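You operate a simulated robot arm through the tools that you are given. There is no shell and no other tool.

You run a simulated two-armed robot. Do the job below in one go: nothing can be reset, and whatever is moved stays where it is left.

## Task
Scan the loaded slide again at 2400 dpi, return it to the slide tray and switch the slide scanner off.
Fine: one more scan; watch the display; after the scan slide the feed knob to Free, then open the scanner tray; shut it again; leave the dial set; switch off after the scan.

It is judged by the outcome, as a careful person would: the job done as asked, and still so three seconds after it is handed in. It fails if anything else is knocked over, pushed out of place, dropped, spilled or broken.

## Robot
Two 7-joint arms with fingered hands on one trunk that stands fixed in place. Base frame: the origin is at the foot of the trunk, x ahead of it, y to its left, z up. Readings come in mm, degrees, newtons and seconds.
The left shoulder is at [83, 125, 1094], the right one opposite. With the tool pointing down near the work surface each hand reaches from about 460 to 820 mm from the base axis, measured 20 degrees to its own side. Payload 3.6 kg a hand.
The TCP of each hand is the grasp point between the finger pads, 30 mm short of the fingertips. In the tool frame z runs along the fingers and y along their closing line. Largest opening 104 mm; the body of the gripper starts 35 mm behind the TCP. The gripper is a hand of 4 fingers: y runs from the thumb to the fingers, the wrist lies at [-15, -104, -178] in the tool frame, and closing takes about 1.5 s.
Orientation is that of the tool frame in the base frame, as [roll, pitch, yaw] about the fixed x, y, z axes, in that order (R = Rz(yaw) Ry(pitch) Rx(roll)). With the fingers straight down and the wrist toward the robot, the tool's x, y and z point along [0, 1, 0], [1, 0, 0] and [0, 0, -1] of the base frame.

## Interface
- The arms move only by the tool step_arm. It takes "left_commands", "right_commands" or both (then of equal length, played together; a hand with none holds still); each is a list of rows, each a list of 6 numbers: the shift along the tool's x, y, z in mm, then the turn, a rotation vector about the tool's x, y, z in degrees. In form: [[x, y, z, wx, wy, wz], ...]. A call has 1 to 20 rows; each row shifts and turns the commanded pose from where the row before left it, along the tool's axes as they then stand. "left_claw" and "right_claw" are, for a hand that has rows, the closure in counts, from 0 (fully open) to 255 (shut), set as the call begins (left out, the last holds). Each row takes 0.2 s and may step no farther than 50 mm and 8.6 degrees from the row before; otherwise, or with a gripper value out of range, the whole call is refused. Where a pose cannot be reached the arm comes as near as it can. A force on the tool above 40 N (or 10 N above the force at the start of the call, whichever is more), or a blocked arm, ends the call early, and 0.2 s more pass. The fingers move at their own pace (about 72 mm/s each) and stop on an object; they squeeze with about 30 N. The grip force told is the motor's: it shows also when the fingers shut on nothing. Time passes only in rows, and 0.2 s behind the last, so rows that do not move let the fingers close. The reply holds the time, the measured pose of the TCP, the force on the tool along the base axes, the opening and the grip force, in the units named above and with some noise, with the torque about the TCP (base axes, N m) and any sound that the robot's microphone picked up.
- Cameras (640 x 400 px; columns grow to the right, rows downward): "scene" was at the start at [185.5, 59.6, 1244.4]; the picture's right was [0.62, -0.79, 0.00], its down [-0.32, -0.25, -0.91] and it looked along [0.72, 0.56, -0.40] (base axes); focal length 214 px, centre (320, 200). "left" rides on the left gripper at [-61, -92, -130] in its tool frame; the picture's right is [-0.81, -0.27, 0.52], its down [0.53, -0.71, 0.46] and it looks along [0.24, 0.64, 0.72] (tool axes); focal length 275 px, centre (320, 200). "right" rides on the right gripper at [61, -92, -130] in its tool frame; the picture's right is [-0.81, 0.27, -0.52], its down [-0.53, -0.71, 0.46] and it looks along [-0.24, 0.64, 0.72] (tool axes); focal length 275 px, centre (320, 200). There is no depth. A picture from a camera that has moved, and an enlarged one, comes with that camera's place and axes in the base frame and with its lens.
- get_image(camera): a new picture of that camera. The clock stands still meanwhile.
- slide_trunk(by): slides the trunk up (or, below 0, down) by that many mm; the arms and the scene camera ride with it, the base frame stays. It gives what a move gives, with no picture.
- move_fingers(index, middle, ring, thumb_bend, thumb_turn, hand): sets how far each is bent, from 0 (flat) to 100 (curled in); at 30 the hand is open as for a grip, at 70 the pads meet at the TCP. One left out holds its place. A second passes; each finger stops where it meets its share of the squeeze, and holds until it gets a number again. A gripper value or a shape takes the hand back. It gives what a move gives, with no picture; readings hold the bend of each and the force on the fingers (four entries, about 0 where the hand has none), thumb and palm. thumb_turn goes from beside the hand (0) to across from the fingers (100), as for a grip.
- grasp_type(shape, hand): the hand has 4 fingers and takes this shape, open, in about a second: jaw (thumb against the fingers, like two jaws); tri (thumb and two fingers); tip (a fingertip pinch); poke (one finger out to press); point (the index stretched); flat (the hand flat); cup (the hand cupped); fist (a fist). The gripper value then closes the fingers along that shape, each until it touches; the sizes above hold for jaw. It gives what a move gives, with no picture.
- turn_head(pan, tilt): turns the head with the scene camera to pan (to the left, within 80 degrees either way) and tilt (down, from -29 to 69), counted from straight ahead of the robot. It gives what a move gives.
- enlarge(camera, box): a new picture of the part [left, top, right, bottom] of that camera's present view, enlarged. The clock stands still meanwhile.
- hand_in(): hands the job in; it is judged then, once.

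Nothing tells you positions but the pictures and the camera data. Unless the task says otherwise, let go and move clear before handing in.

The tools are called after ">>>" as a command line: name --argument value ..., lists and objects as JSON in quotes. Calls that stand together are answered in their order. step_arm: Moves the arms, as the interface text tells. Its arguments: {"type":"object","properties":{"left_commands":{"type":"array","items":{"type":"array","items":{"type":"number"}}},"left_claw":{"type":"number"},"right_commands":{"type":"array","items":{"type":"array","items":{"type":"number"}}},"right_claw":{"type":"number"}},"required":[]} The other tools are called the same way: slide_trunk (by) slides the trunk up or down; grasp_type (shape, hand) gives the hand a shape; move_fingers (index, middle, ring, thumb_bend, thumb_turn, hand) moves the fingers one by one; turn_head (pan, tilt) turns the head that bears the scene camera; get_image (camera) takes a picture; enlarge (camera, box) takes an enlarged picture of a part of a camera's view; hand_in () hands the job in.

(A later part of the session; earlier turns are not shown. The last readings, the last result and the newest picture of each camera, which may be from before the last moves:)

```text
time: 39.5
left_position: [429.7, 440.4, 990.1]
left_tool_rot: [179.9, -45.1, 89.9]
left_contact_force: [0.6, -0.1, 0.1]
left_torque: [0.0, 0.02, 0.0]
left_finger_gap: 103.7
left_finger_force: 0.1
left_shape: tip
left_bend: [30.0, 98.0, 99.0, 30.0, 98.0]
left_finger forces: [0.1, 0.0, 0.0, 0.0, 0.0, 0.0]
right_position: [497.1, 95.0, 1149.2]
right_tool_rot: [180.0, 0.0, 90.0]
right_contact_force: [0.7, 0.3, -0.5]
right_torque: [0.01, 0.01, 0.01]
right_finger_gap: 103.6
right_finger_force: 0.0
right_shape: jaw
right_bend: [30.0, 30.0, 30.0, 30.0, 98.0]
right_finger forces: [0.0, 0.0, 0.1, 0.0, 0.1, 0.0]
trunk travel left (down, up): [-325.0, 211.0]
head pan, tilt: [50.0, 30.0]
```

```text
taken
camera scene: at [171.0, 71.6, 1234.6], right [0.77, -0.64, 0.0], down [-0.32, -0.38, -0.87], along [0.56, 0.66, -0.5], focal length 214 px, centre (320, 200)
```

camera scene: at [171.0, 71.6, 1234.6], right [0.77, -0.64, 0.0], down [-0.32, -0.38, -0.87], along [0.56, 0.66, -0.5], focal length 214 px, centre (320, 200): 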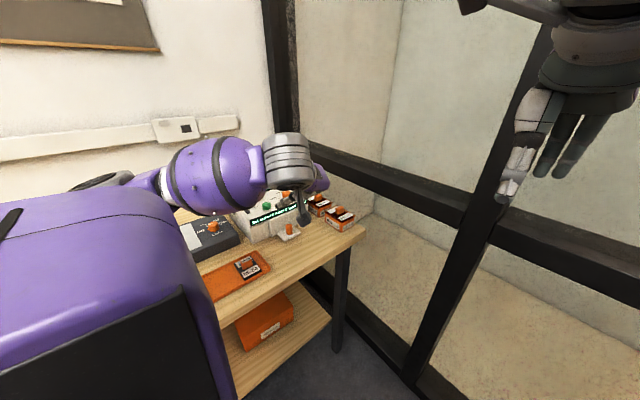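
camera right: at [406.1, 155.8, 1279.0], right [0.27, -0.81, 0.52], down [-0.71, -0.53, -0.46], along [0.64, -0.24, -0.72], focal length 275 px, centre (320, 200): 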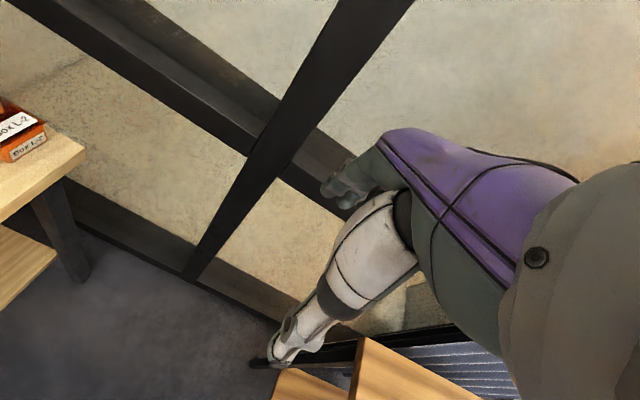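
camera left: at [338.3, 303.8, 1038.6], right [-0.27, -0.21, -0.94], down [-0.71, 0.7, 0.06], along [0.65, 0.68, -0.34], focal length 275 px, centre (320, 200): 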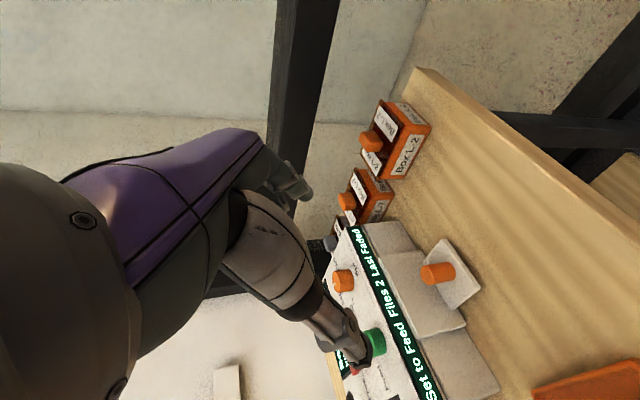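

The lean is reachable. I'll pre-close the pinch to about 43 mm and look at the fingertip geometry.

>>> step_arm --left_commands '[[0, 0, 0, 0, 0, 0], [0, 0, 0, 0, 0, 0], [0, 0, 0, 0, 0, 0], [0, 0, 0, 0, 0, 0], [0, 0, 0, 0, 0, 0]]' --left_claw 150

>>> enlarge --camera "left" --box '[220, 130, 500, 350]'

>>> enlarge --camera "scene" --box '[230, 170, 340, 250]'

```text
time: 40.7
left_position: [429.3, 439.8, 989.3]
left_tool_rot: [-180.0, -45.0, 89.8]
left_contact_force: [0.3, -0.8, -0.1]
left_torque: [0.01, 0.04, 0.03]
left_finger_gap: 43.4
left_finger_force: 0.1
left_shape: tip
left_bend: [73.0, 98.0, 99.0, 72.0, 100.0]
left_finger forces: [0.0, 0.0, 0.1, 0.1, 0.0, 0.0]
right_position: [497.8, 95.2, 1149.9]
right_tool_rot: [-179.9, 0.0, 90.1]
right_contact_force: [0.4, 0.0, 0.4]
right_torque: [0.01, 0.02, -0.03]
right_finger_gap: 103.6
right_finger_force: 0.0
right_shape: jaw
right_bend: [30.0, 30.0, 30.0, 30.0, 98.0]
right_finger forces: [0.1, 0.0, 0.0, 0.0, 0.0, 0.0]
trunk travel left (down, up): [-325.0, 211.0]
head pan, tilt: [50.0, 30.0]
```

```text
1.82 times, centred on (360, 240) of left
camera zoom: at [338.3, 304.1, 1038.9], right [-0.28, -0.21, -0.94], down [-0.71, 0.7, 0.05], along [0.65, 0.68, -0.34], focal length 500 px, centre (247, 127)
```

zoom: 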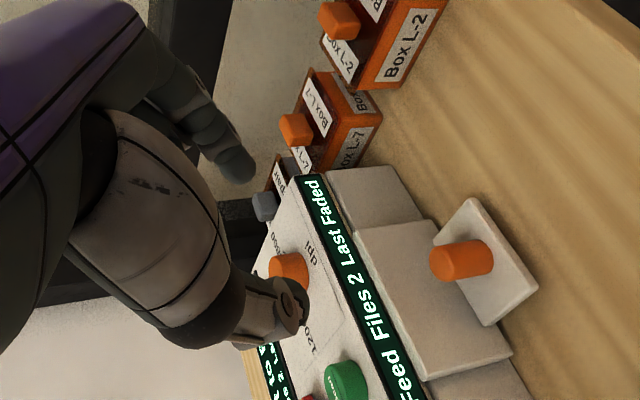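

```text
5.00 times, centred on (285, 210) of scene
camera zoom: at [171.0, 71.7, 1234.6], right [0.77, -0.64, 0.0], down [-0.32, -0.38, -0.87], along [0.56, 0.66, -0.5], focal length 1072 px, centre (495, 150)
```

zoom: 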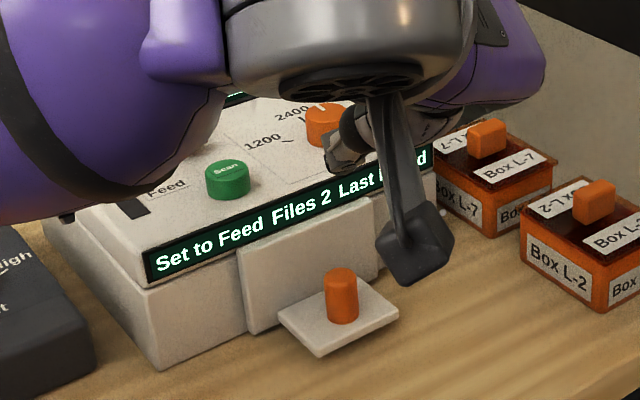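

Pinch is centred on the TCP line. I'll lean 10° more and come to a pre-grasp pose 70 mm back from the handle along the fingers.

>>> step_arm --left_commands '[[0, 0, 0, 0, 5, 0], [0, 0, 0, 0, 5, 0], [-24.1, 1.5, 27.4, 0, 0, 0], [-24.1, 1.5, 27.4, 0, 0, 0], [-24.1, 1.5, 27.4, 0, 0, 0]]'

>>> enlarge --camera "left" --box '[220, 130, 500, 350]'

>>> get_image --camera "scene"

```text
time: 41.9
left_position: [434.9, 466.3, 884.3]
left_tool_rot: [179.8, -54.9, 90.1]
left_contact_force: [-0.9, 0.1, -1.0]
left_torque: [0.0, 0.02, -0.01]
left_finger_gap: 43.4
left_finger_force: 0.1
left_shape: tip
left_bend: [73.0, 98.0, 99.0, 72.0, 100.0]
left_finger forces: [0.0, 0.0, 0.0, 0.0, 0.0, 0.0]
right_position: [496.9, 95.9, 1149.6]
right_tool_rot: [-180.0, 0.0, 89.9]
right_contact_force: [-0.4, -0.1, 1.2]
right_torque: [-0.02, -0.02, -0.02]
right_finger_gap: 103.4
right_finger_force: 0.1
right_shape: jaw
right_bend: [30.0, 30.0, 30.0, 30.0, 98.0]
right_finger forces: [0.0, 0.1, 0.0, 0.0, 0.0, 0.0]
trunk travel left (down, up): [-325.0, 211.0]
head pan, tilt: [50.0, 30.0]
```

```text
1.82 times, centred on (360, 240) of left
camera zoom: at [342.7, 324.1, 908.2], right [-0.27, -0.04, -0.96], down [-0.71, 0.68, 0.17], along [0.65, 0.73, -0.22], focal length 500 px, centre (247, 127)
```

zoom: 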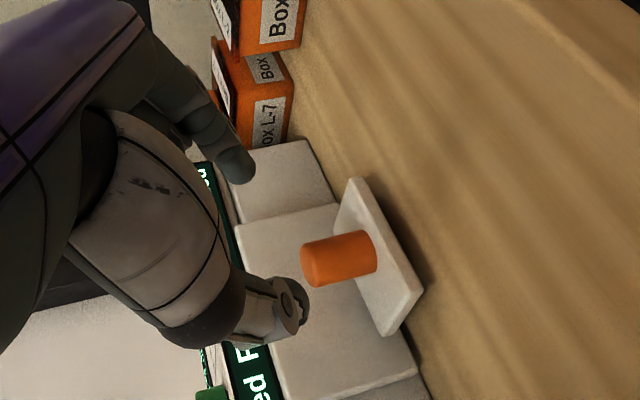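

```text
taken
camera scene: at [171.1, 72.2, 1234.6], right [0.77, -0.64, 0.0], down [-0.32, -0.38, -0.87], along [0.56, 0.66, -0.5], focal length 214 px, centre (320, 200)
```

scene: 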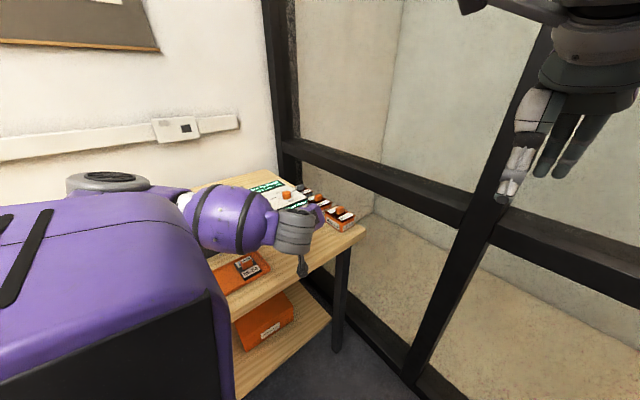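

The handle lies right on the finger axis. I'll advance along it.

>>> step_arm --left_commands '[[-1, 0, 22, 0, 0, 0], [-1, 0, 22, 0, 0, 0], [-1, 0, 15, 0, 0, 0]]'

>>> enlarge --camera "left" --box '[220, 130, 500, 350]'

```text
time: 42.7
left_position: [434.2, 512.3, 848.5]
left_tool_rot: [180.0, -55.0, 89.9]
left_contact_force: [0.4, 0.2, -0.4]
left_torque: [-0.01, 0.02, 0.0]
left_finger_gap: 43.5
left_finger_force: 0.2
left_shape: tip
left_bend: [73.0, 98.0, 99.0, 72.0, 100.0]
left_finger forces: [0.0, 0.1, 0.0, 0.1, 0.0, 0.0]
right_position: [497.2, 94.7, 1150.2]
right_tool_rot: [-180.0, 0.0, 90.0]
right_contact_force: [0.0, 0.1, 0.3]
right_torque: [0.01, 0.01, -0.02]
right_finger_gap: 103.8
right_finger_force: 0.1
right_shape: jaw
right_bend: [30.0, 30.0, 30.0, 30.0, 98.0]
right_finger forces: [0.1, 0.1, 0.0, 0.0, 0.0, 0.0]
trunk travel left (down, up): [-325.0, 211.0]
head pan, tilt: [50.0, 30.0]
```

```text
1.82 times, centred on (360, 240) of left
camera zoom: at [342.1, 369.8, 872.7], right [-0.27, -0.04, -0.96], down [-0.71, 0.68, 0.17], along [0.65, 0.73, -0.22], focal length 500 px, centre (247, 127)
```

zoom: 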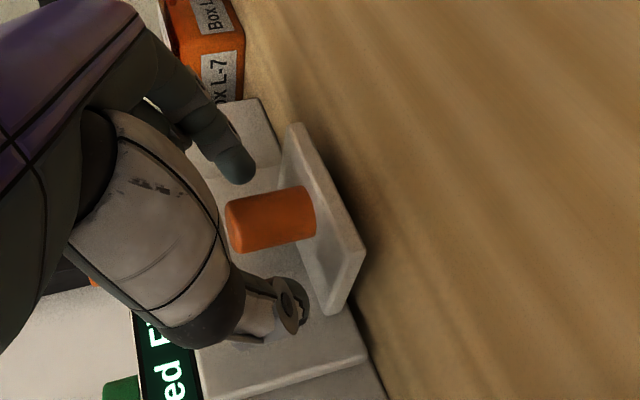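

>>> step_arm --left_commands '[[-1, 0, 6, 0, 0, 0], [0, 0, 0, 0, 0, 0]]'

>>> step_arm --left_commands '[[0, 0, 0, 0, 0, 0], [0, 0, 0, 0, 0, 0], [0, 0, 0, 0, 0, 0], [0, 0, 0, 0, 0, 0], [0, 0, 0, 0, 0, 0]]' --left_claw 255

>>> enlarge --camera "left" --box '[220, 130, 500, 350]'

```text
time: 43.3
left_position: [433.9, 516.5, 844.1]
left_tool_rot: [179.9, -54.9, 90.2]
left_contact_force: [-0.4, 0.2, -0.2]
left_torque: [0.02, 0.02, 0.0]
left_finger_gap: 43.4
left_finger_force: 0.1
left_shape: tip
left_bend: [73.0, 98.0, 99.0, 72.0, 100.0]
left_finger forces: [0.0, 0.0, 0.0, 0.1, 0.0, 0.1]
right_position: [498.0, 94.6, 1149.5]
right_tool_rot: [-179.9, 0.1, 90.0]
right_contact_force: [0.1, 0.3, -0.8]
right_torque: [0.01, -0.01, 0.02]
right_finger_gap: 103.7
right_finger_force: 0.0
right_shape: jaw
right_bend: [30.0, 30.0, 30.0, 30.0, 98.0]
right_finger forces: [0.0, 0.0, 0.0, 0.0, 0.0, 0.0]
trunk travel left (down, up): [-325.0, 211.0]
head pan, tilt: [50.0, 30.0]
```

```text
time: 44.5
left_position: [434.2, 516.5, 844.0]
left_tool_rot: [-180.0, -55.0, 89.9]
left_contact_force: [-1.2, 2.4, -0.9]
left_torque: [0.03, -0.01, 0.01]
left_finger_gap: 13.8
left_finger_force: 30.1
left_shape: tip
left_bend: [72.0, 100.0, 100.0, 75.0, 100.0]
left_finger forces: [22.3, 0.1, 0.0, 0.0, 23.8, 0.1]
right_position: [498.1, 95.3, 1149.0]
right_tool_rot: [-179.9, 0.0, 90.0]
right_contact_force: [0.0, 0.7, 1.0]
right_torque: [0.03, 0.02, 0.01]
right_finger_gap: 103.5
right_finger_force: 0.0
right_shape: jaw
right_bend: [30.0, 30.0, 30.0, 30.0, 98.0]
right_finger forces: [0.0, 0.1, 0.0, 0.0, 0.1, 0.0]
trunk travel left (down, up): [-325.0, 211.0]
head pan, tilt: [50.0, 30.0]
```

```text
1.82 times, centred on (360, 240) of left
camera zoom: at [342.6, 374.1, 868.1], right [-0.28, -0.04, -0.96], down [-0.71, 0.68, 0.18], along [0.65, 0.73, -0.22], focal length 500 px, centre (247, 127)
```

zoom: 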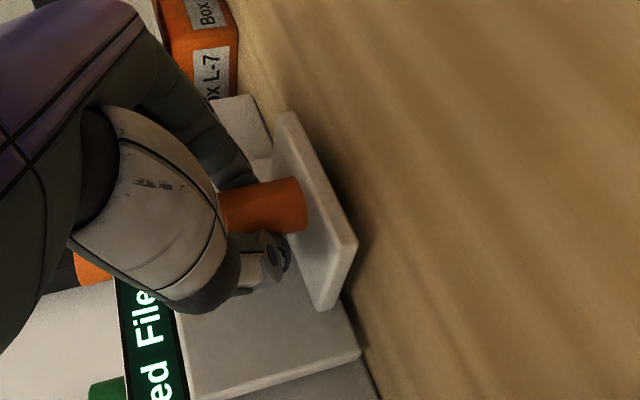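

The handle is gripped. I'll pull straight out 20 mm first and check.

>>> step_arm --left_commands '[[-5.74, -0.2, -8.19, 0, 0, 0], [-5.74, -0.2, -8.19, 0, 0, 0]]'

>>> enlarge --camera "left" --box '[220, 130, 500, 350]'

```text
time: 45.1
left_position: [433.9, 497.3, 842.1]
left_tool_rot: [179.9, -54.9, 89.9]
left_contact_force: [-1.8, 0.3, -0.1]
left_torque: [0.04, -0.01, 0.03]
left_finger_gap: 13.9
left_finger_force: 30.3
left_shape: tip
left_bend: [72.0, 100.0, 100.0, 75.0, 100.0]
left_finger forces: [21.9, 0.0, 0.1, 0.0, 23.2, 0.0]
right_position: [497.8, 94.4, 1148.6]
right_tool_rot: [180.0, 0.0, 90.0]
right_contact_force: [-0.3, 0.9, 0.1]
right_torque: [0.04, 0.01, 0.03]
right_finger_gap: 103.6
right_finger_force: 0.1
right_shape: jaw
right_bend: [30.0, 30.0, 30.0, 30.0, 98.0]
right_finger forces: [0.0, 0.0, 0.0, 0.1, 0.0, 0.1]
trunk travel left (down, up): [-325.0, 211.0]
head pan, tilt: [50.0, 30.0]
```

```text
1.82 times, centred on (360, 240) of left
camera zoom: at [342.4, 353.9, 867.8], right [-0.28, -0.04, -0.96], down [-0.71, 0.68, 0.18], along [0.65, 0.73, -0.22], focal length 500 px, centre (247, 127)
```

zoom: 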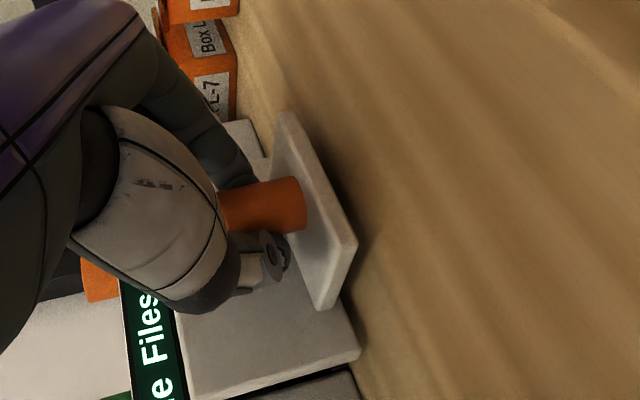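

The tray moves freely with its panel. I'll pull on out.

>>> step_arm --left_commands '[[-6.9, -0.3, -9.83, 0, 0, 0], [-6.9, -0.3, -9.83, 0, 0, 0], [-6.9, -0.3, -9.83, 0, 0, 0], [-6.9, -0.3, -9.83, 0, 0, 0]]'

>>> get_image --camera "left"

>>> get_image --camera "scene"

```text
time: 46.1
left_position: [431.9, 449.0, 842.6]
left_tool_rot: [179.7, -55.0, 90.2]
left_contact_force: [4.7, 0.4, 4.5]
left_torque: [0.11, -0.08, -0.04]
left_finger_gap: 14.0
left_finger_force: 29.4
left_shape: tip
left_bend: [72.0, 100.0, 100.0, 76.0, 100.0]
left_finger forces: [24.9, 0.0, 0.1, 0.0, 22.4, 0.1]
right_position: [498.3, 95.4, 1149.0]
right_tool_rot: [-180.0, -0.1, 90.0]
right_contact_force: [-0.5, 0.0, -0.1]
right_torque: [0.03, -0.04, 0.02]
right_finger_gap: 103.6
right_finger_force: 0.0
right_shape: jaw
right_bend: [30.0, 30.0, 30.0, 30.0, 98.0]
right_finger forces: [0.1, 0.0, 0.0, 0.0, 0.0, 0.0]
trunk travel left (down, up): [-325.0, 211.0]
head pan, tilt: [50.0, 30.0]
```

```text
taken
camera left: at [341.4, 305.6, 867.3], right [-0.27, -0.04, -0.96], down [-0.71, 0.68, 0.17], along [0.65, 0.73, -0.21], focal length 275 px, centre (320, 200)
```

left: 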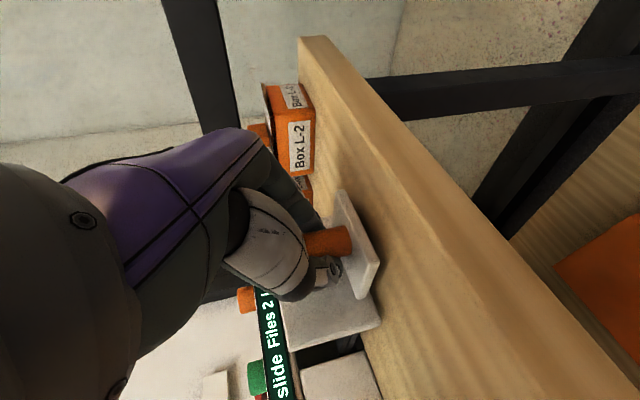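

```text
taken
camera scene: at [171.3, 71.5, 1234.6], right [0.77, -0.64, 0.0], down [-0.32, -0.38, -0.87], along [0.56, 0.66, -0.5], focal length 214 px, centre (320, 200)
```

scene: 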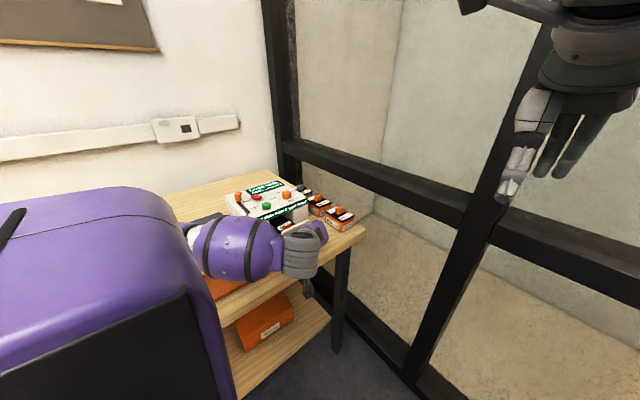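

>>> enlarge --camera "scene" --box '[220, 170, 350, 260]'

>>> step_arm --left_commands '[[-2.9, 0.3, -4.1, 0, 0, 0], [-2.9, 0.3, -4.1, 0, 0, 0], [-2.9, 0.3, -4.1, 0, 0, 0]]'

>>> enlarge --camera "scene" --box '[220, 170, 350, 260]'

```text
4.44 times, centred on (285, 215) of scene
camera zoom: at [171.3, 71.5, 1234.6], right [0.77, -0.64, 0.0], down [-0.32, -0.38, -0.87], along [0.56, 0.66, -0.5], focal length 953 px, centre (476, 133)
```

zoom: 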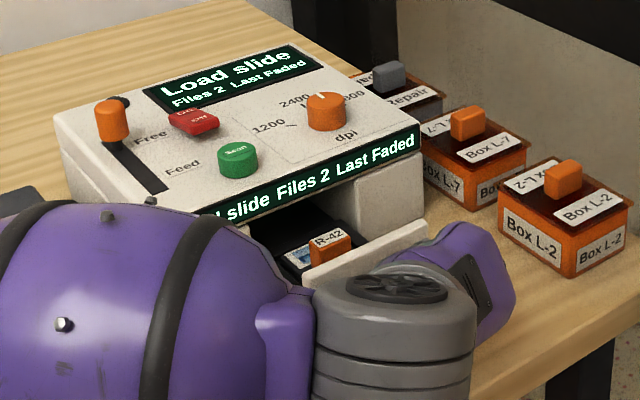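

```text
time: 46.9
left_position: [431.4, 436.6, 842.1]
left_tool_rot: [-179.9, -55.1, 90.1]
left_contact_force: [0.2, 7.9, 1.9]
left_torque: [0.11, -0.07, 0.04]
left_finger_gap: 14.3
left_finger_force: 30.2
left_shape: tip
left_bend: [73.0, 100.0, 100.0, 77.0, 100.0]
left_finger forces: [20.7, 0.1, 0.0, 0.1, 19.2, 0.0]
right_position: [496.6, 95.7, 1151.3]
right_tool_rot: [180.0, 0.0, 90.0]
right_contact_force: [0.4, 0.4, 0.3]
right_torque: [-0.02, 0.0, -0.03]
right_finger_gap: 103.5
right_finger_force: 0.1
right_shape: jaw
right_bend: [30.0, 30.0, 30.0, 30.0, 98.0]
right_finger forces: [0.1, 0.0, 0.0, 0.0, 0.1, 0.0]
trunk travel left (down, up): [-325.0, 211.0]
head pan, tilt: [50.0, 30.0]
```

```text
4.44 times, centred on (285, 215) of scene
camera zoom: at [170.9, 72.6, 1234.6], right [0.77, -0.64, 0.0], down [-0.32, -0.38, -0.87], along [0.56, 0.66, -0.5], focal length 953 px, centre (476, 133)
```

zoom: 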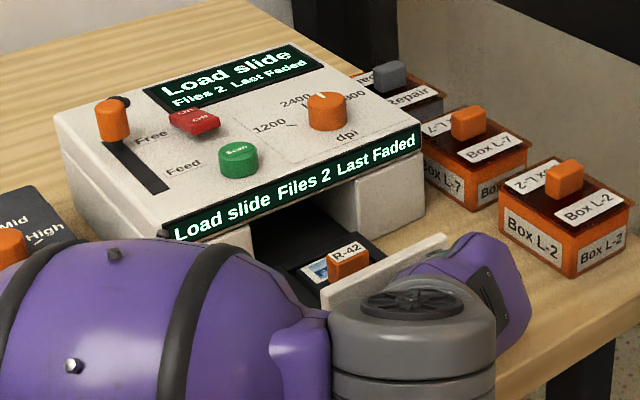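

The tray is at its stop with slide R-42 visible. I'll release the handle and retreat up and back.

>>> step_arm --left_commands '[[0.6, 0, 0.8, 0, 0, 0], [0, 0, 0, 0, 0, 0], [0, 0, 0, 0, 0, 0], [0, 0, 0, 0, 0, 0]]' --left_claw 130

>>> step_arm --left_commands '[[2, 0, -12, 0, 0, 0], [4, 0, -20, 0, 0, 0], [10, 0, -30, 0, 0, 0], [30, 0, -30, 0, 0, 0], [40, 0, -20, 0, 0, 0], [40, 0, 0, 0, 0, 0]]'

>>> get_image --camera "left"

>>> get_image --camera "scene"

```text
time: 47.9
left_position: [434.9, 434.6, 842.5]
left_tool_rot: [-180.0, -54.9, 89.8]
left_contact_force: [1.7, 0.3, -0.4]
left_torque: [0.05, -0.01, 0.0]
left_finger_gap: 50.5
left_finger_force: 0.2
left_shape: tip
left_bend: [73.0, 98.0, 99.0, 70.0, 100.0]
left_finger forces: [0.1, 0.0, 0.0, 0.1, 0.1, 0.0]
right_position: [496.6, 95.1, 1148.9]
right_tool_rot: [179.9, 0.0, 90.0]
right_contact_force: [0.4, 0.5, -0.5]
right_torque: [-0.01, 0.01, -0.01]
right_finger_gap: 103.7
right_finger_force: 0.0
right_shape: jaw
right_bend: [30.0, 30.0, 30.0, 30.0, 98.0]
right_finger forces: [0.0, 0.0, 0.0, 0.0, 0.1, 0.1]
trunk travel left (down, up): [-325.0, 211.0]
head pan, tilt: [50.0, 30.0]
```

```text
time: 49.3
left_position: [435.2, 415.2, 1010.2]
left_tool_rot: [-179.8, -55.0, 89.8]
left_contact_force: [0.2, -0.2, 0.3]
left_torque: [-0.03, 0.0, 0.0]
left_finger_gap: 50.7
left_finger_force: 0.0
left_shape: tip
left_bend: [73.0, 98.0, 99.0, 70.0, 100.0]
left_finger forces: [0.0, 0.0, 0.0, 0.1, 0.0, 0.0]
right_position: [498.1, 95.0, 1150.2]
right_tool_rot: [179.9, 0.0, 90.0]
right_contact_force: [-0.6, -0.8, -0.4]
right_torque: [0.0, 0.02, 0.0]
right_finger_gap: 103.4
right_finger_force: 0.0
right_shape: jaw
right_bend: [30.0, 30.0, 30.0, 30.0, 98.0]
right_finger forces: [0.1, 0.1, 0.0, 0.0, 0.1, 0.0]
trunk travel left (down, up): [-325.0, 211.0]
head pan, tilt: [50.0, 30.0]
```

```text
taken
camera left: at [344.5, 272.5, 1036.2], right [-0.28, -0.04, -0.96], down [-0.71, 0.68, 0.18], along [0.65, 0.73, -0.22], focal length 275 px, centre (320, 200)
```

left: 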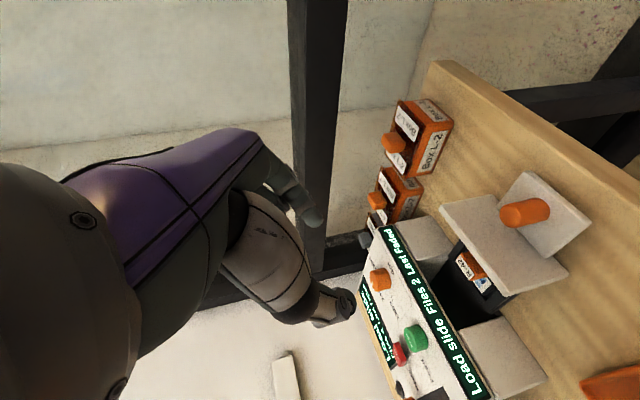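

```text
taken
camera scene: at [171.1, 71.8, 1234.6], right [0.77, -0.64, 0.0], down [-0.32, -0.38, -0.87], along [0.56, 0.66, -0.5], focal length 214 px, centre (320, 200)
```

scene: 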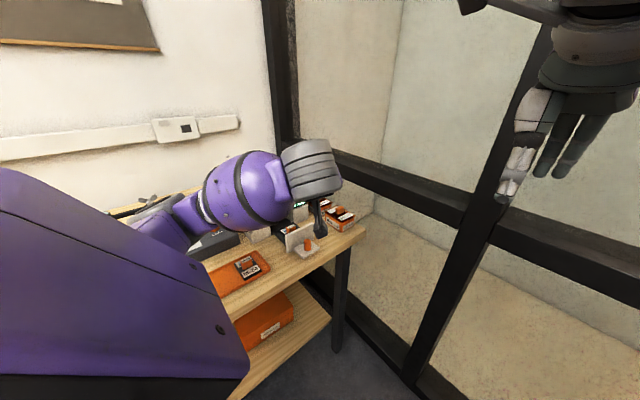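

I'll straighten the hand to point down and yaw it to look at the slide in the open tray.

>>> step_arm --left_commands '[[0, 0, 0, 0, -8, 0], [0, 0, 0, 0, -8, 0], [0, 0, 0, 0, -8, 0], [0, 0, 0, 0, -8, 0], [0, 0, 0, 0, -8, 0], [0, 0, 0, 0, -8, 0], [0, 0, 0, 0, -7, 0], [0, -20, -10, 0, 0, -8], [0, -20, 0, 0, 0, -8], [0, 0, 0, 0, 0, -8], [0, 0, 0, 0, 0, -8], [0, 0, 0, 0, 0, -8]]'

>>> get_image --camera "left"

>>> get_image --camera "scene"

```text
time: 51.9
left_position: [393.5, 411.8, 1020.4]
left_tool_rot: [180.0, 0.0, 130.0]
left_contact_force: [-0.4, -0.1, 0.7]
left_torque: [-0.01, 0.03, 0.02]
left_finger_gap: 50.8
left_finger_force: 0.2
left_shape: tip
left_bend: [73.0, 98.0, 99.0, 70.0, 100.0]
left_finger forces: [0.1, 0.0, 0.0, 0.0, 0.1, 0.0]
right_position: [497.1, 95.3, 1150.0]
right_tool_rot: [180.0, 0.0, 90.0]
right_contact_force: [0.1, 0.3, -0.1]
right_torque: [0.02, -0.02, -0.04]
right_finger_gap: 103.7
right_finger_force: 0.0
right_shape: jaw
right_bend: [30.0, 30.0, 30.0, 30.0, 98.0]
right_finger forces: [0.1, 0.0, 0.0, 0.0, 0.1, 0.0]
trunk travel left (down, up): [-325.0, 211.0]
head pan, tilt: [50.0, 30.0]
```

```text
taken
camera left: at [363.2, 305.7, 1150.6], right [0.31, -0.8, -0.52], down [-0.89, -0.05, -0.46], along [0.34, 0.6, -0.72], focal length 275 px, centre (320, 200)
```

left: 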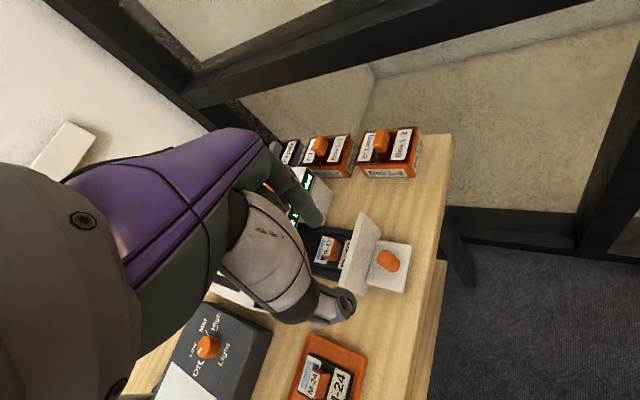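

```text
taken
camera scene: at [171.0, 71.5, 1234.6], right [0.77, -0.64, 0.0], down [-0.32, -0.38, -0.87], along [0.56, 0.66, -0.5], focal length 214 px, centre (320, 200)
```

scene: 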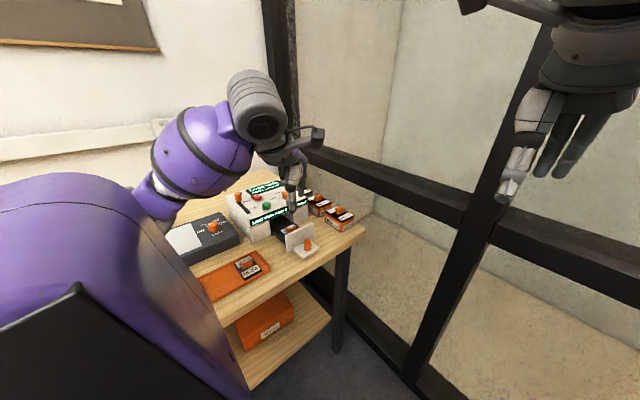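

>>> enlarge --camera "left" --box '[290, 190, 430, 310]'

>>> enlarge --camera "scene" --box '[240, 190, 340, 270]'

>>> enlarge --camera "left" --box '[270, 310, 410, 400]'

>>> enlarge --camera "scene" --box '[190, 240, 290, 310]'

```text
3.33 times, centred on (360, 250) of left
camera zoom: at [363.2, 305.7, 1150.6], right [0.31, -0.8, -0.52], down [-0.89, -0.05, -0.46], along [0.34, 0.6, -0.72], focal length 918 px, centre (187, 33)
```

zoom: 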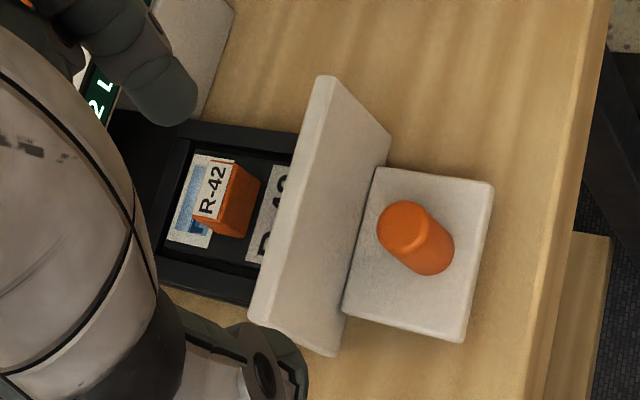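

```text
5.00 times, centred on (290, 230) of scene
camera zoom: at [171.0, 71.5, 1234.6], right [0.77, -0.64, 0.0], down [-0.32, -0.38, -0.87], along [0.56, 0.66, -0.5], focal length 1072 px, centre (470, 50)
```

zoom: 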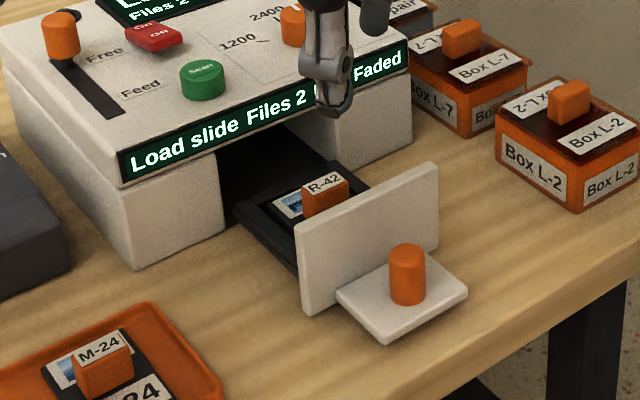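

```text
4.44 times, centred on (340, 355) of left
camera zoom: at [363.2, 305.7, 1150.6], right [0.31, -0.8, -0.52], down [-0.89, -0.05, -0.46], along [0.34, 0.6, -0.72], focal length 1224 px, centre (231, -489)
```

zoom: 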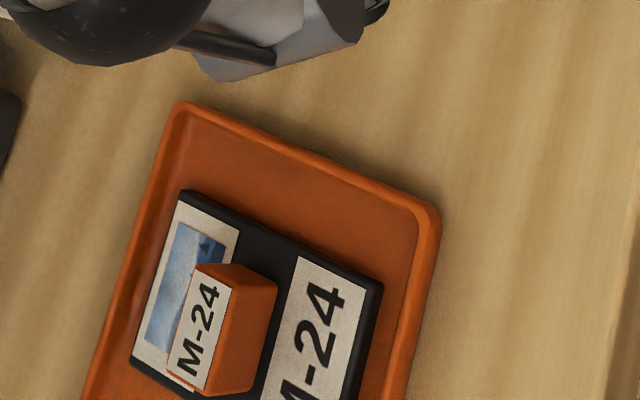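

```text
5.71 times, centred on (240, 275) of scene
camera zoom: at [171.0, 71.5, 1234.6], right [0.77, -0.64, 0.0], down [-0.32, -0.38, -0.87], along [0.56, 0.66, -0.5], focal length 1226 px, centre (777, -229)
```

zoom: 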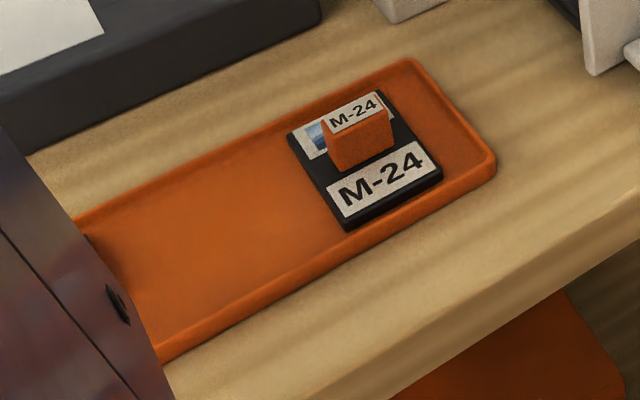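

Slide R-42's tab top is near (436, 519, 845), between the tray panel and the scanner. I'll move over it with yaw 180 to measure it closely.

>>> step_arm --left_commands '[[18.2, 33.8, 8, 0, 0, 0], [18.2, 33.8, 8, 0, 0, 0], [18.2, 33.8, 8, 0, 0, 0], [0, 0, 0, 0, 0, -7.2], [0, 0, 0, 0, 0, -7.2], [0, 0, 0, 0, 0, -7.2], [0, 0, 0, 0, 0, -7.2], [0, 0, 0, 0, 0, -7.2], [0, 0, 0, 0, 0, -7.2], [0, 0, 0, 0, 0, -7.2]]'

>>> get_image --camera "left"

>>> enlarge --camera "left" --box '[280, 200, 440, 340]'

>>> enlarge --camera "scene" --box '[240, 190, 340, 270]'

```text
time: 54.1
left_position: [436.3, 519.8, 997.4]
left_tool_rot: [-179.9, 0.2, -179.5]
left_contact_force: [0.9, -0.9, 0.8]
left_torque: [-0.03, 0.04, 0.0]
left_finger_gap: 50.7
left_finger_force: 0.0
left_shape: tip
left_bend: [73.0, 98.0, 99.0, 70.0, 100.0]
left_finger forces: [0.0, 0.0, 0.0, 0.1, 0.0, 0.0]
right_position: [498.2, 94.3, 1149.4]
right_tool_rot: [180.0, 0.1, 90.1]
right_contact_force: [0.1, -0.3, 0.0]
right_torque: [-0.01, 0.03, 0.0]
right_finger_gap: 103.9
right_finger_force: 0.1
right_shape: jaw
right_bend: [30.0, 30.0, 30.0, 30.0, 98.0]
right_finger forces: [0.0, 0.1, 0.0, 0.0, 0.0, 0.0]
trunk travel left (down, up): [-325.0, 211.0]
head pan, tilt: [50.0, 30.0]
```

```text
taken
camera left: at [498.9, 428.6, 1127.1], right [0.81, -0.27, -0.51], down [-0.52, -0.72, -0.46], along [-0.25, 0.64, -0.73], focal length 275 px, centre (320, 200)
```

left: 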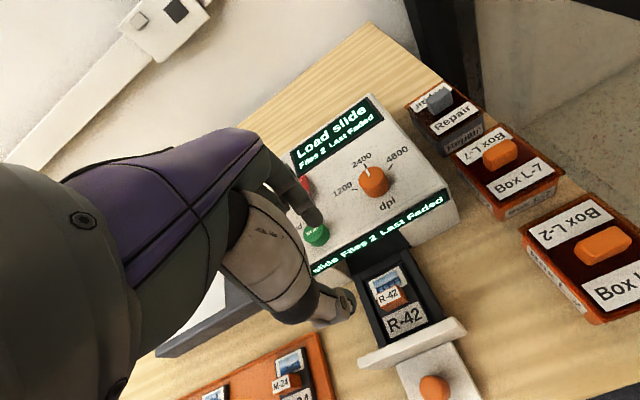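

```text
2.86 times, centred on (360, 270) of left
camera zoom: at [498.9, 428.6, 1127.1], right [0.81, -0.27, -0.51], down [-0.52, -0.72, -0.46], along [-0.25, 0.64, -0.73], focal length 786 px, centre (206, 0)
```

zoom: 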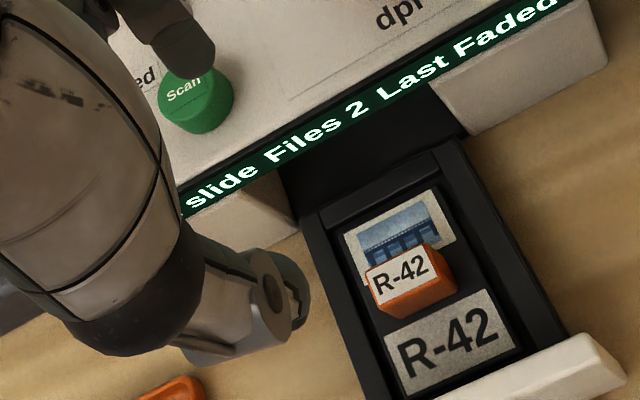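

```text
5.00 times, centred on (290, 230) of scene
camera zoom: at [171.4, 71.7, 1234.6], right [0.77, -0.64, 0.0], down [-0.32, -0.38, -0.87], along [0.56, 0.66, -0.5], focal length 1072 px, centre (470, 50)
```

zoom: 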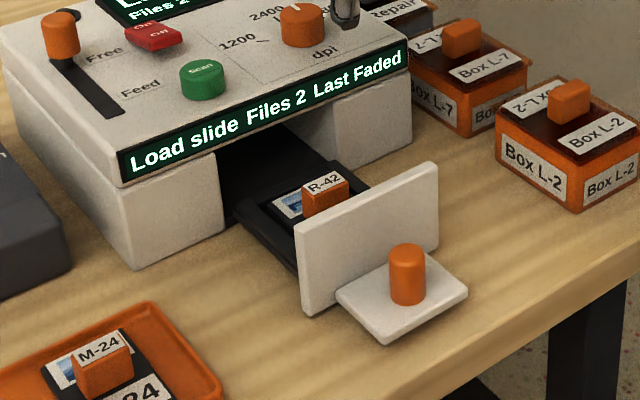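

The tab is about 22 mm wide by 12 mm thick, centred at (434.5, 519), with about 35 mm to the panel. I'll narrow the pinch to about 32 mm and descend over it.

>>> step_arm --left_commands '[[1.5, -0.5, 20, 0, 0, -0.5], [0, 0, 25, 0, 0, 0], [0, 0, 25, 0, 0, 0], [0, 0, 25, 0, 0, 0], [0, 0, 20, 0, 0, 0]]' --left_claw 178

>>> enlarge --camera "left" --box '[240, 170, 400, 330]'

>>> enlarge --camera "scene" --box '[240, 170, 340, 250]'

```text
time: 55.3
left_position: [435.7, 519.7, 881.4]
left_tool_rot: [179.9, -0.1, -179.2]
left_contact_force: [-0.8, -0.6, 0.1]
left_torque: [0.01, -0.03, -0.02]
left_finger_gap: 32.2
left_finger_force: 0.0
left_shape: tip
left_bend: [73.0, 98.0, 99.0, 74.0, 100.0]
left_finger forces: [0.0, 0.0, 0.0, 0.1, 0.1, 0.0]
right_position: [496.7, 94.7, 1149.7]
right_tool_rot: [-179.8, 0.0, 90.0]
right_contact_force: [0.7, -0.3, 0.1]
right_torque: [0.01, 0.01, 0.0]
right_finger_gap: 103.6
right_finger_force: 0.0
right_shape: jaw
right_bend: [30.0, 30.0, 30.0, 30.0, 98.0]
right_finger forces: [0.0, 0.1, 0.0, 0.1, 0.1, 0.0]
trunk travel left (down, up): [-325.0, 211.0]
head pan, tilt: [50.0, 30.0]
```

```text
2.50 times, centred on (320, 250) of left
camera zoom: at [497.9, 428.3, 1011.0], right [0.81, -0.26, -0.52], down [-0.52, -0.72, -0.46], along [-0.25, 0.64, -0.72], focal length 688 px, centre (320, 75)
```

zoom: 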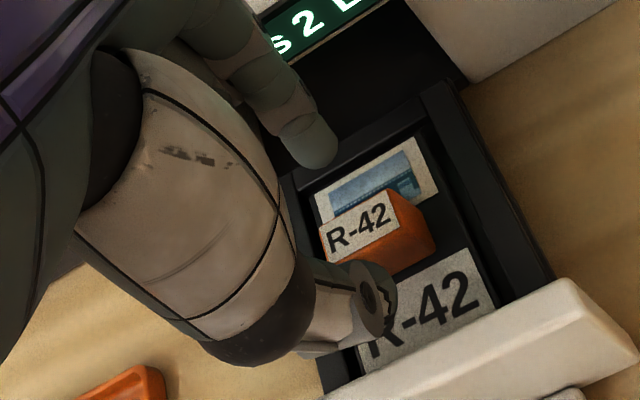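

```text
5.00 times, centred on (290, 210) of scene
camera zoom: at [171.1, 71.8, 1234.6], right [0.77, -0.64, 0.0], down [-0.32, -0.38, -0.87], along [0.56, 0.66, -0.5], focal length 1072 px, centre (470, 150)
```

zoom: 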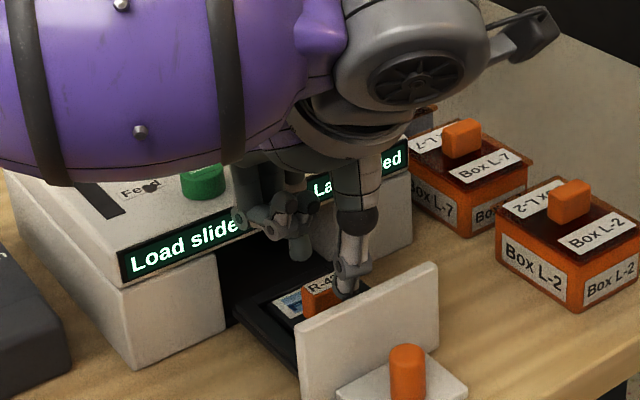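

Aligned. I'll descend slowly.

>>> step_arm --left_commands '[[0, 0, 5, 0, 0, 0], [0, 0, 5, 0, 0, 0], [0, 0, 4, 0, 0, 0], [0, 0, 0, 0, 0, 0]]'

>>> enlarge --camera "left" --box '[240, 170, 400, 330]'

>>> enlarge --camera "scene" --box '[265, 190, 325, 238]'

```text
time: 56.3
left_position: [436.2, 520.1, 866.2]
left_tool_rot: [180.0, 0.0, -179.0]
left_contact_force: [0.7, -0.1, 0.0]
left_torque: [0.03, 0.0, 0.01]
left_finger_gap: 31.9
left_finger_force: 0.0
left_shape: tip
left_bend: [73.0, 98.0, 99.0, 74.0, 100.0]
left_finger forces: [0.1, 0.0, 0.1, 0.0, 0.0, 0.0]
right_position: [496.7, 93.9, 1149.7]
right_tool_rot: [180.0, -0.1, 90.0]
right_contact_force: [1.0, 0.1, 0.4]
right_torque: [-0.04, 0.0, 0.0]
right_finger_gap: 103.3
right_finger_force: 0.2
right_shape: jaw
right_bend: [30.0, 30.0, 30.0, 30.0, 98.0]
right_finger forces: [0.0, 0.0, 0.0, 0.0, 0.0, 0.0]
trunk travel left (down, up): [-325.0, 211.0]
head pan, tilt: [50.0, 30.0]
```

```text
2.50 times, centred on (320, 250) of left
camera zoom: at [497.8, 427.9, 997.5], right [0.81, -0.26, -0.52], down [-0.52, -0.72, -0.46], along [-0.25, 0.64, -0.72], focal length 688 px, centre (320, 75)
```

zoom: 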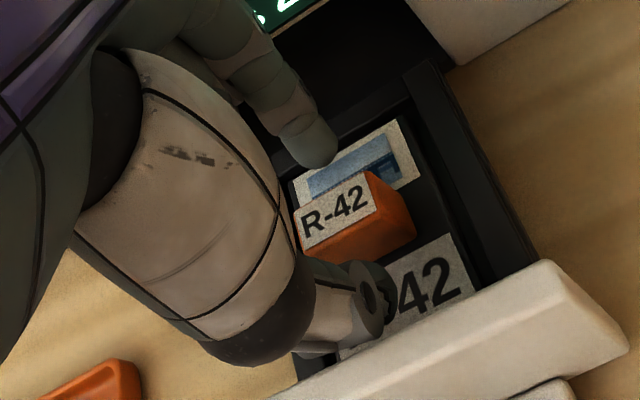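

```text
8.33 times, centred on (295, 214) of scene
camera zoom: at [171.0, 71.7, 1234.6], right [0.77, -0.64, 0.0], down [-0.32, -0.38, -0.87], along [0.56, 0.66, -0.5], focal length 1787 px, centre (528, 83)
```

zoom: 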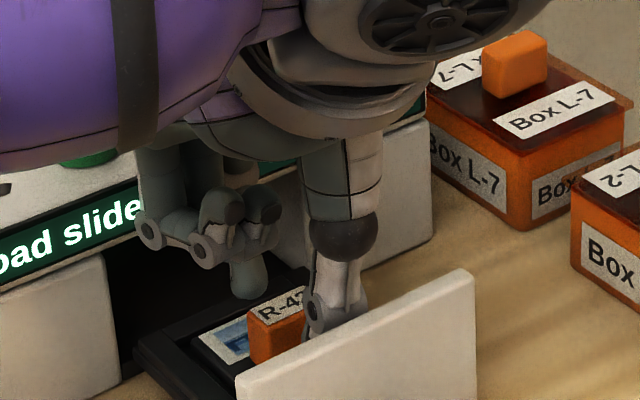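

>>> step_arm --left_commands '[[0, -0.5, 3, 0, 0, 0], [0, 0, 0, 0, 0, 0]]'

>>> step_arm --left_commands '[[0, 0, 0, 0, 0, 0], [0, 0, 0, 0, 0, 0], [0, 0, 0, 0, 0, 0], [0, 0, 0, 0, 0, 0], [0, 0, 0, 0, 0, 0]]' --left_claw 255

>>> enlarge --camera "left" --box '[240, 170, 400, 330]'

>>> enlarge --camera "scene" --box '[265, 190, 325, 238]'

```text
time: 56.9
left_position: [435.0, 519.0, 864.1]
left_tool_rot: [-180.0, 0.0, -179.1]
left_contact_force: [-0.3, 0.4, 0.8]
left_torque: [-0.03, -0.04, -0.01]
left_finger_gap: 32.0
left_finger_force: 0.1
left_shape: tip
left_bend: [73.0, 98.0, 99.0, 74.0, 100.0]
left_finger forces: [0.0, 0.1, 0.0, 0.0, 0.3, 0.1]
right_position: [496.8, 94.1, 1150.1]
right_tool_rot: [180.0, 0.0, 90.0]
right_contact_force: [0.1, -0.8, 0.4]
right_torque: [-0.02, 0.01, 0.0]
right_finger_gap: 103.8
right_finger_force: 0.0
right_shape: jaw
right_bend: [30.0, 30.0, 30.0, 30.0, 98.0]
right_finger forces: [0.0, 0.0, 0.0, 0.0, 0.0, 0.0]
trunk travel left (down, up): [-325.0, 211.0]
head pan, tilt: [50.0, 30.0]
```

```text
time: 58.1
left_position: [435.2, 519.6, 864.1]
left_tool_rot: [-180.0, 0.1, -179.3]
left_contact_force: [-0.5, -0.6, -0.1]
left_torque: [0.01, -0.02, 0.01]
left_finger_gap: 9.9
left_finger_force: 30.3
left_shape: tip
left_bend: [71.0, 100.0, 100.0, 73.0, 100.0]
left_finger forces: [26.7, 0.1, 0.0, 0.0, 26.7, 0.0]
right_position: [497.2, 93.5, 1149.0]
right_tool_rot: [-180.0, 0.0, 90.0]
right_contact_force: [0.0, -0.5, 0.2]
right_torque: [-0.01, -0.01, 0.02]
right_finger_gap: 103.8
right_finger_force: 0.1
right_shape: jaw
right_bend: [30.0, 30.0, 30.0, 30.0, 98.0]
right_finger forces: [0.0, 0.0, 0.1, 0.0, 0.0, 0.1]
trunk travel left (down, up): [-325.0, 211.0]
head pan, tilt: [50.0, 30.0]
```

```text
2.50 times, centred on (320, 250) of left
camera zoom: at [497.5, 427.5, 994.6], right [0.81, -0.26, -0.52], down [-0.52, -0.72, -0.46], along [-0.25, 0.64, -0.72], focal length 688 px, centre (320, 75)
```

zoom: 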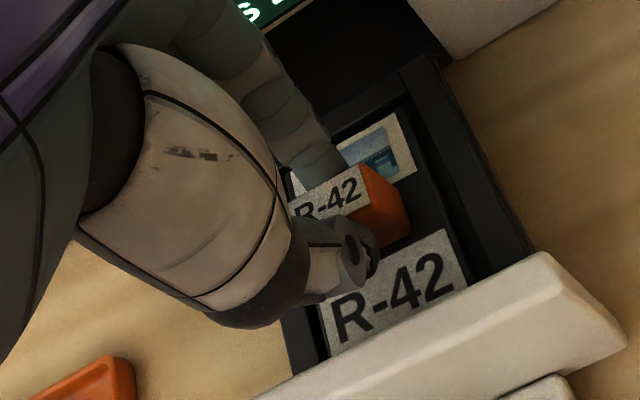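

```text
8.33 times, centred on (295, 214) of scene
camera zoom: at [171.0, 71.7, 1234.6], right [0.77, -0.64, 0.0], down [-0.32, -0.38, -0.87], along [0.56, 0.66, -0.5], focal length 1787 px, centre (528, 83)
```

zoom: 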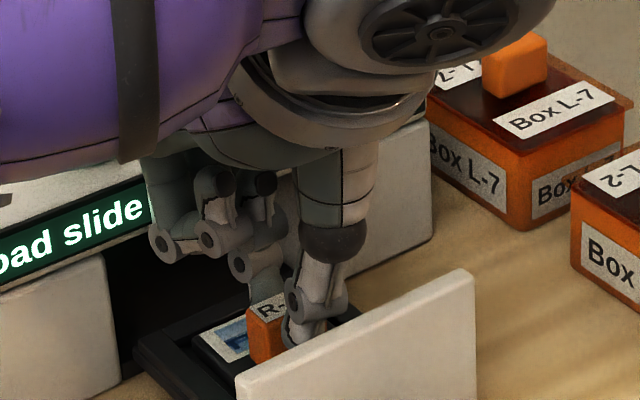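

The tab is gripped. I'll lift straight up and check.

>>> step_arm --left_commands '[[0, 0, -8, 0, 0, 0], [0, 0, -12, 0, 0, 0], [0, 0, -20, 0, 0, 0], [0, 0, -25, 0, 0, 0], [0, 0, -25, 0, 0, 0], [0, 0, 0, 0, 0, 0]]'

>>> enlarge --camera "left" --box '[240, 150, 460, 350]'

>>> enlarge --camera "scene" --box '[235, 160, 335, 240]'

```text
time: 59.5
left_position: [434.3, 518.7, 952.5]
left_tool_rot: [179.9, 0.0, -179.2]
left_contact_force: [0.3, -0.5, -1.0]
left_torque: [-0.01, -0.01, -0.02]
left_finger_gap: 9.9
left_finger_force: 29.5
left_shape: tip
left_bend: [71.0, 100.0, 100.0, 73.0, 100.0]
left_finger forces: [26.9, 0.0, 0.1, 0.0, 26.8, 0.0]
right_position: [498.6, 94.7, 1150.7]
right_tool_rot: [180.0, 0.0, 90.0]
right_contact_force: [-0.1, 0.3, 0.1]
right_torque: [0.01, 0.01, 0.0]
right_finger_gap: 103.5
right_finger_force: 0.1
right_shape: jaw
right_bend: [30.0, 30.0, 30.0, 30.0, 98.0]
right_finger forces: [0.1, 0.0, 0.0, 0.1, 0.0, 0.0]
trunk travel left (down, up): [-325.0, 211.0]
head pan, tilt: [50.0, 30.0]
```

```text
2.00 times, centred on (350, 250) of left
camera zoom: at [497.5, 426.7, 1084.7], right [0.81, -0.26, -0.52], down [-0.52, -0.72, -0.45], along [-0.25, 0.64, -0.72], focal length 551 px, centre (260, 100)
```

zoom: 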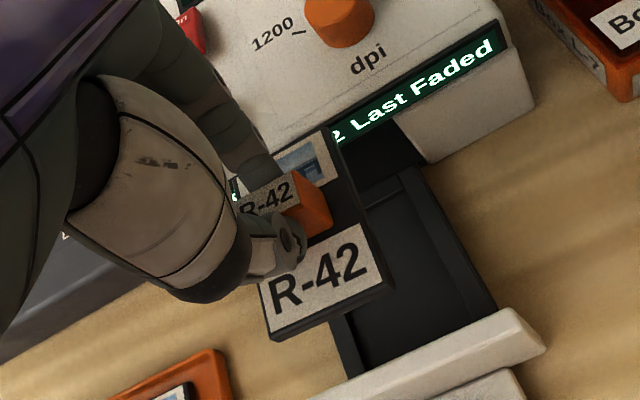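

```text
5.00 times, centred on (285, 200) of scene
camera zoom: at [171.2, 71.9, 1234.6], right [0.77, -0.64, 0.0], down [-0.32, -0.38, -0.87], along [0.56, 0.66, -0.5], focal length 1072 px, centre (495, 200)
```

zoom: 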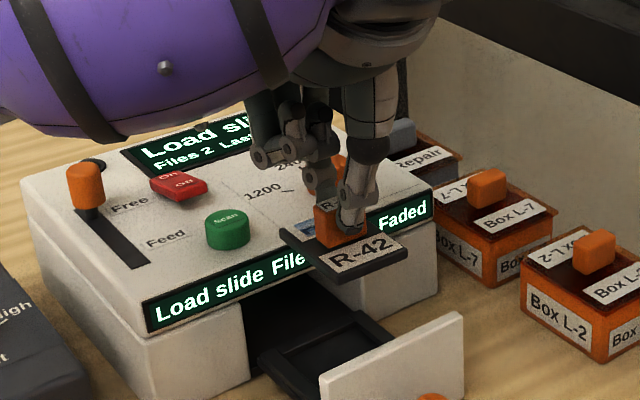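

R-42 is held level. I'll carry it in front of the scanner toward the slide tray and look at the free space.

>>> step_arm --left_commands '[[25, -7, -4, 0, 0, 0], [30, -7, -4, 0, 0, 0], [35, -7, 0, 0, 0, 0], [35, -6, 0, 0, 0, 0], [0, 0, 0, 0, 0, 0]]'

>>> get_image --camera "left"

>>> get_image --camera "scene"

```text
time: 60.7
left_position: [310.4, 489.6, 960.0]
left_tool_rot: [-180.0, 0.0, -179.1]
left_contact_force: [-0.6, -0.8, -0.8]
left_torque: [0.01, 0.01, 0.01]
left_finger_gap: 10.3
left_finger_force: 30.1
left_shape: tip
left_bend: [71.0, 100.0, 100.0, 74.0, 100.0]
left_finger forces: [26.6, 0.1, 0.0, 0.1, 26.7, 0.0]
right_position: [497.5, 94.4, 1149.6]
right_tool_rot: [180.0, 0.1, 90.1]
right_contact_force: [-0.7, 0.9, 0.8]
right_torque: [-0.01, -0.01, 0.0]
right_finger_gap: 103.4
right_finger_force: 0.1
right_shape: jaw
right_bend: [30.0, 30.0, 30.0, 30.0, 98.0]
right_finger forces: [0.0, 0.1, 0.0, 0.0, 0.0, 0.1]
trunk travel left (down, up): [-325.0, 211.0]
head pan, tilt: [50.0, 30.0]
```

```text
taken
camera left: at [372.4, 399.0, 1091.1], right [0.81, -0.26, -0.52], down [-0.52, -0.72, -0.45], along [-0.25, 0.64, -0.72], focal length 275 px, centre (320, 200)
```

left: 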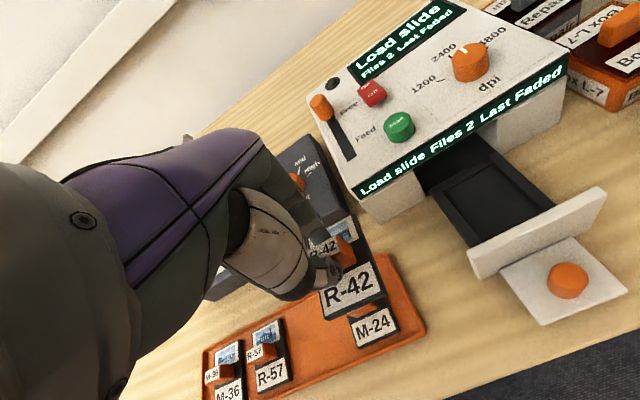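

```text
taken
camera scene: at [171.4, 72.0, 1234.5], right [0.77, -0.64, 0.0], down [-0.32, -0.38, -0.87], along [0.56, 0.66, -0.5], focal length 214 px, centre (320, 200)
```

scene: 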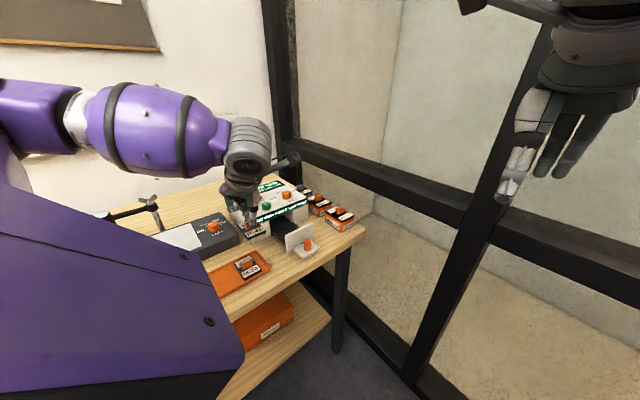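

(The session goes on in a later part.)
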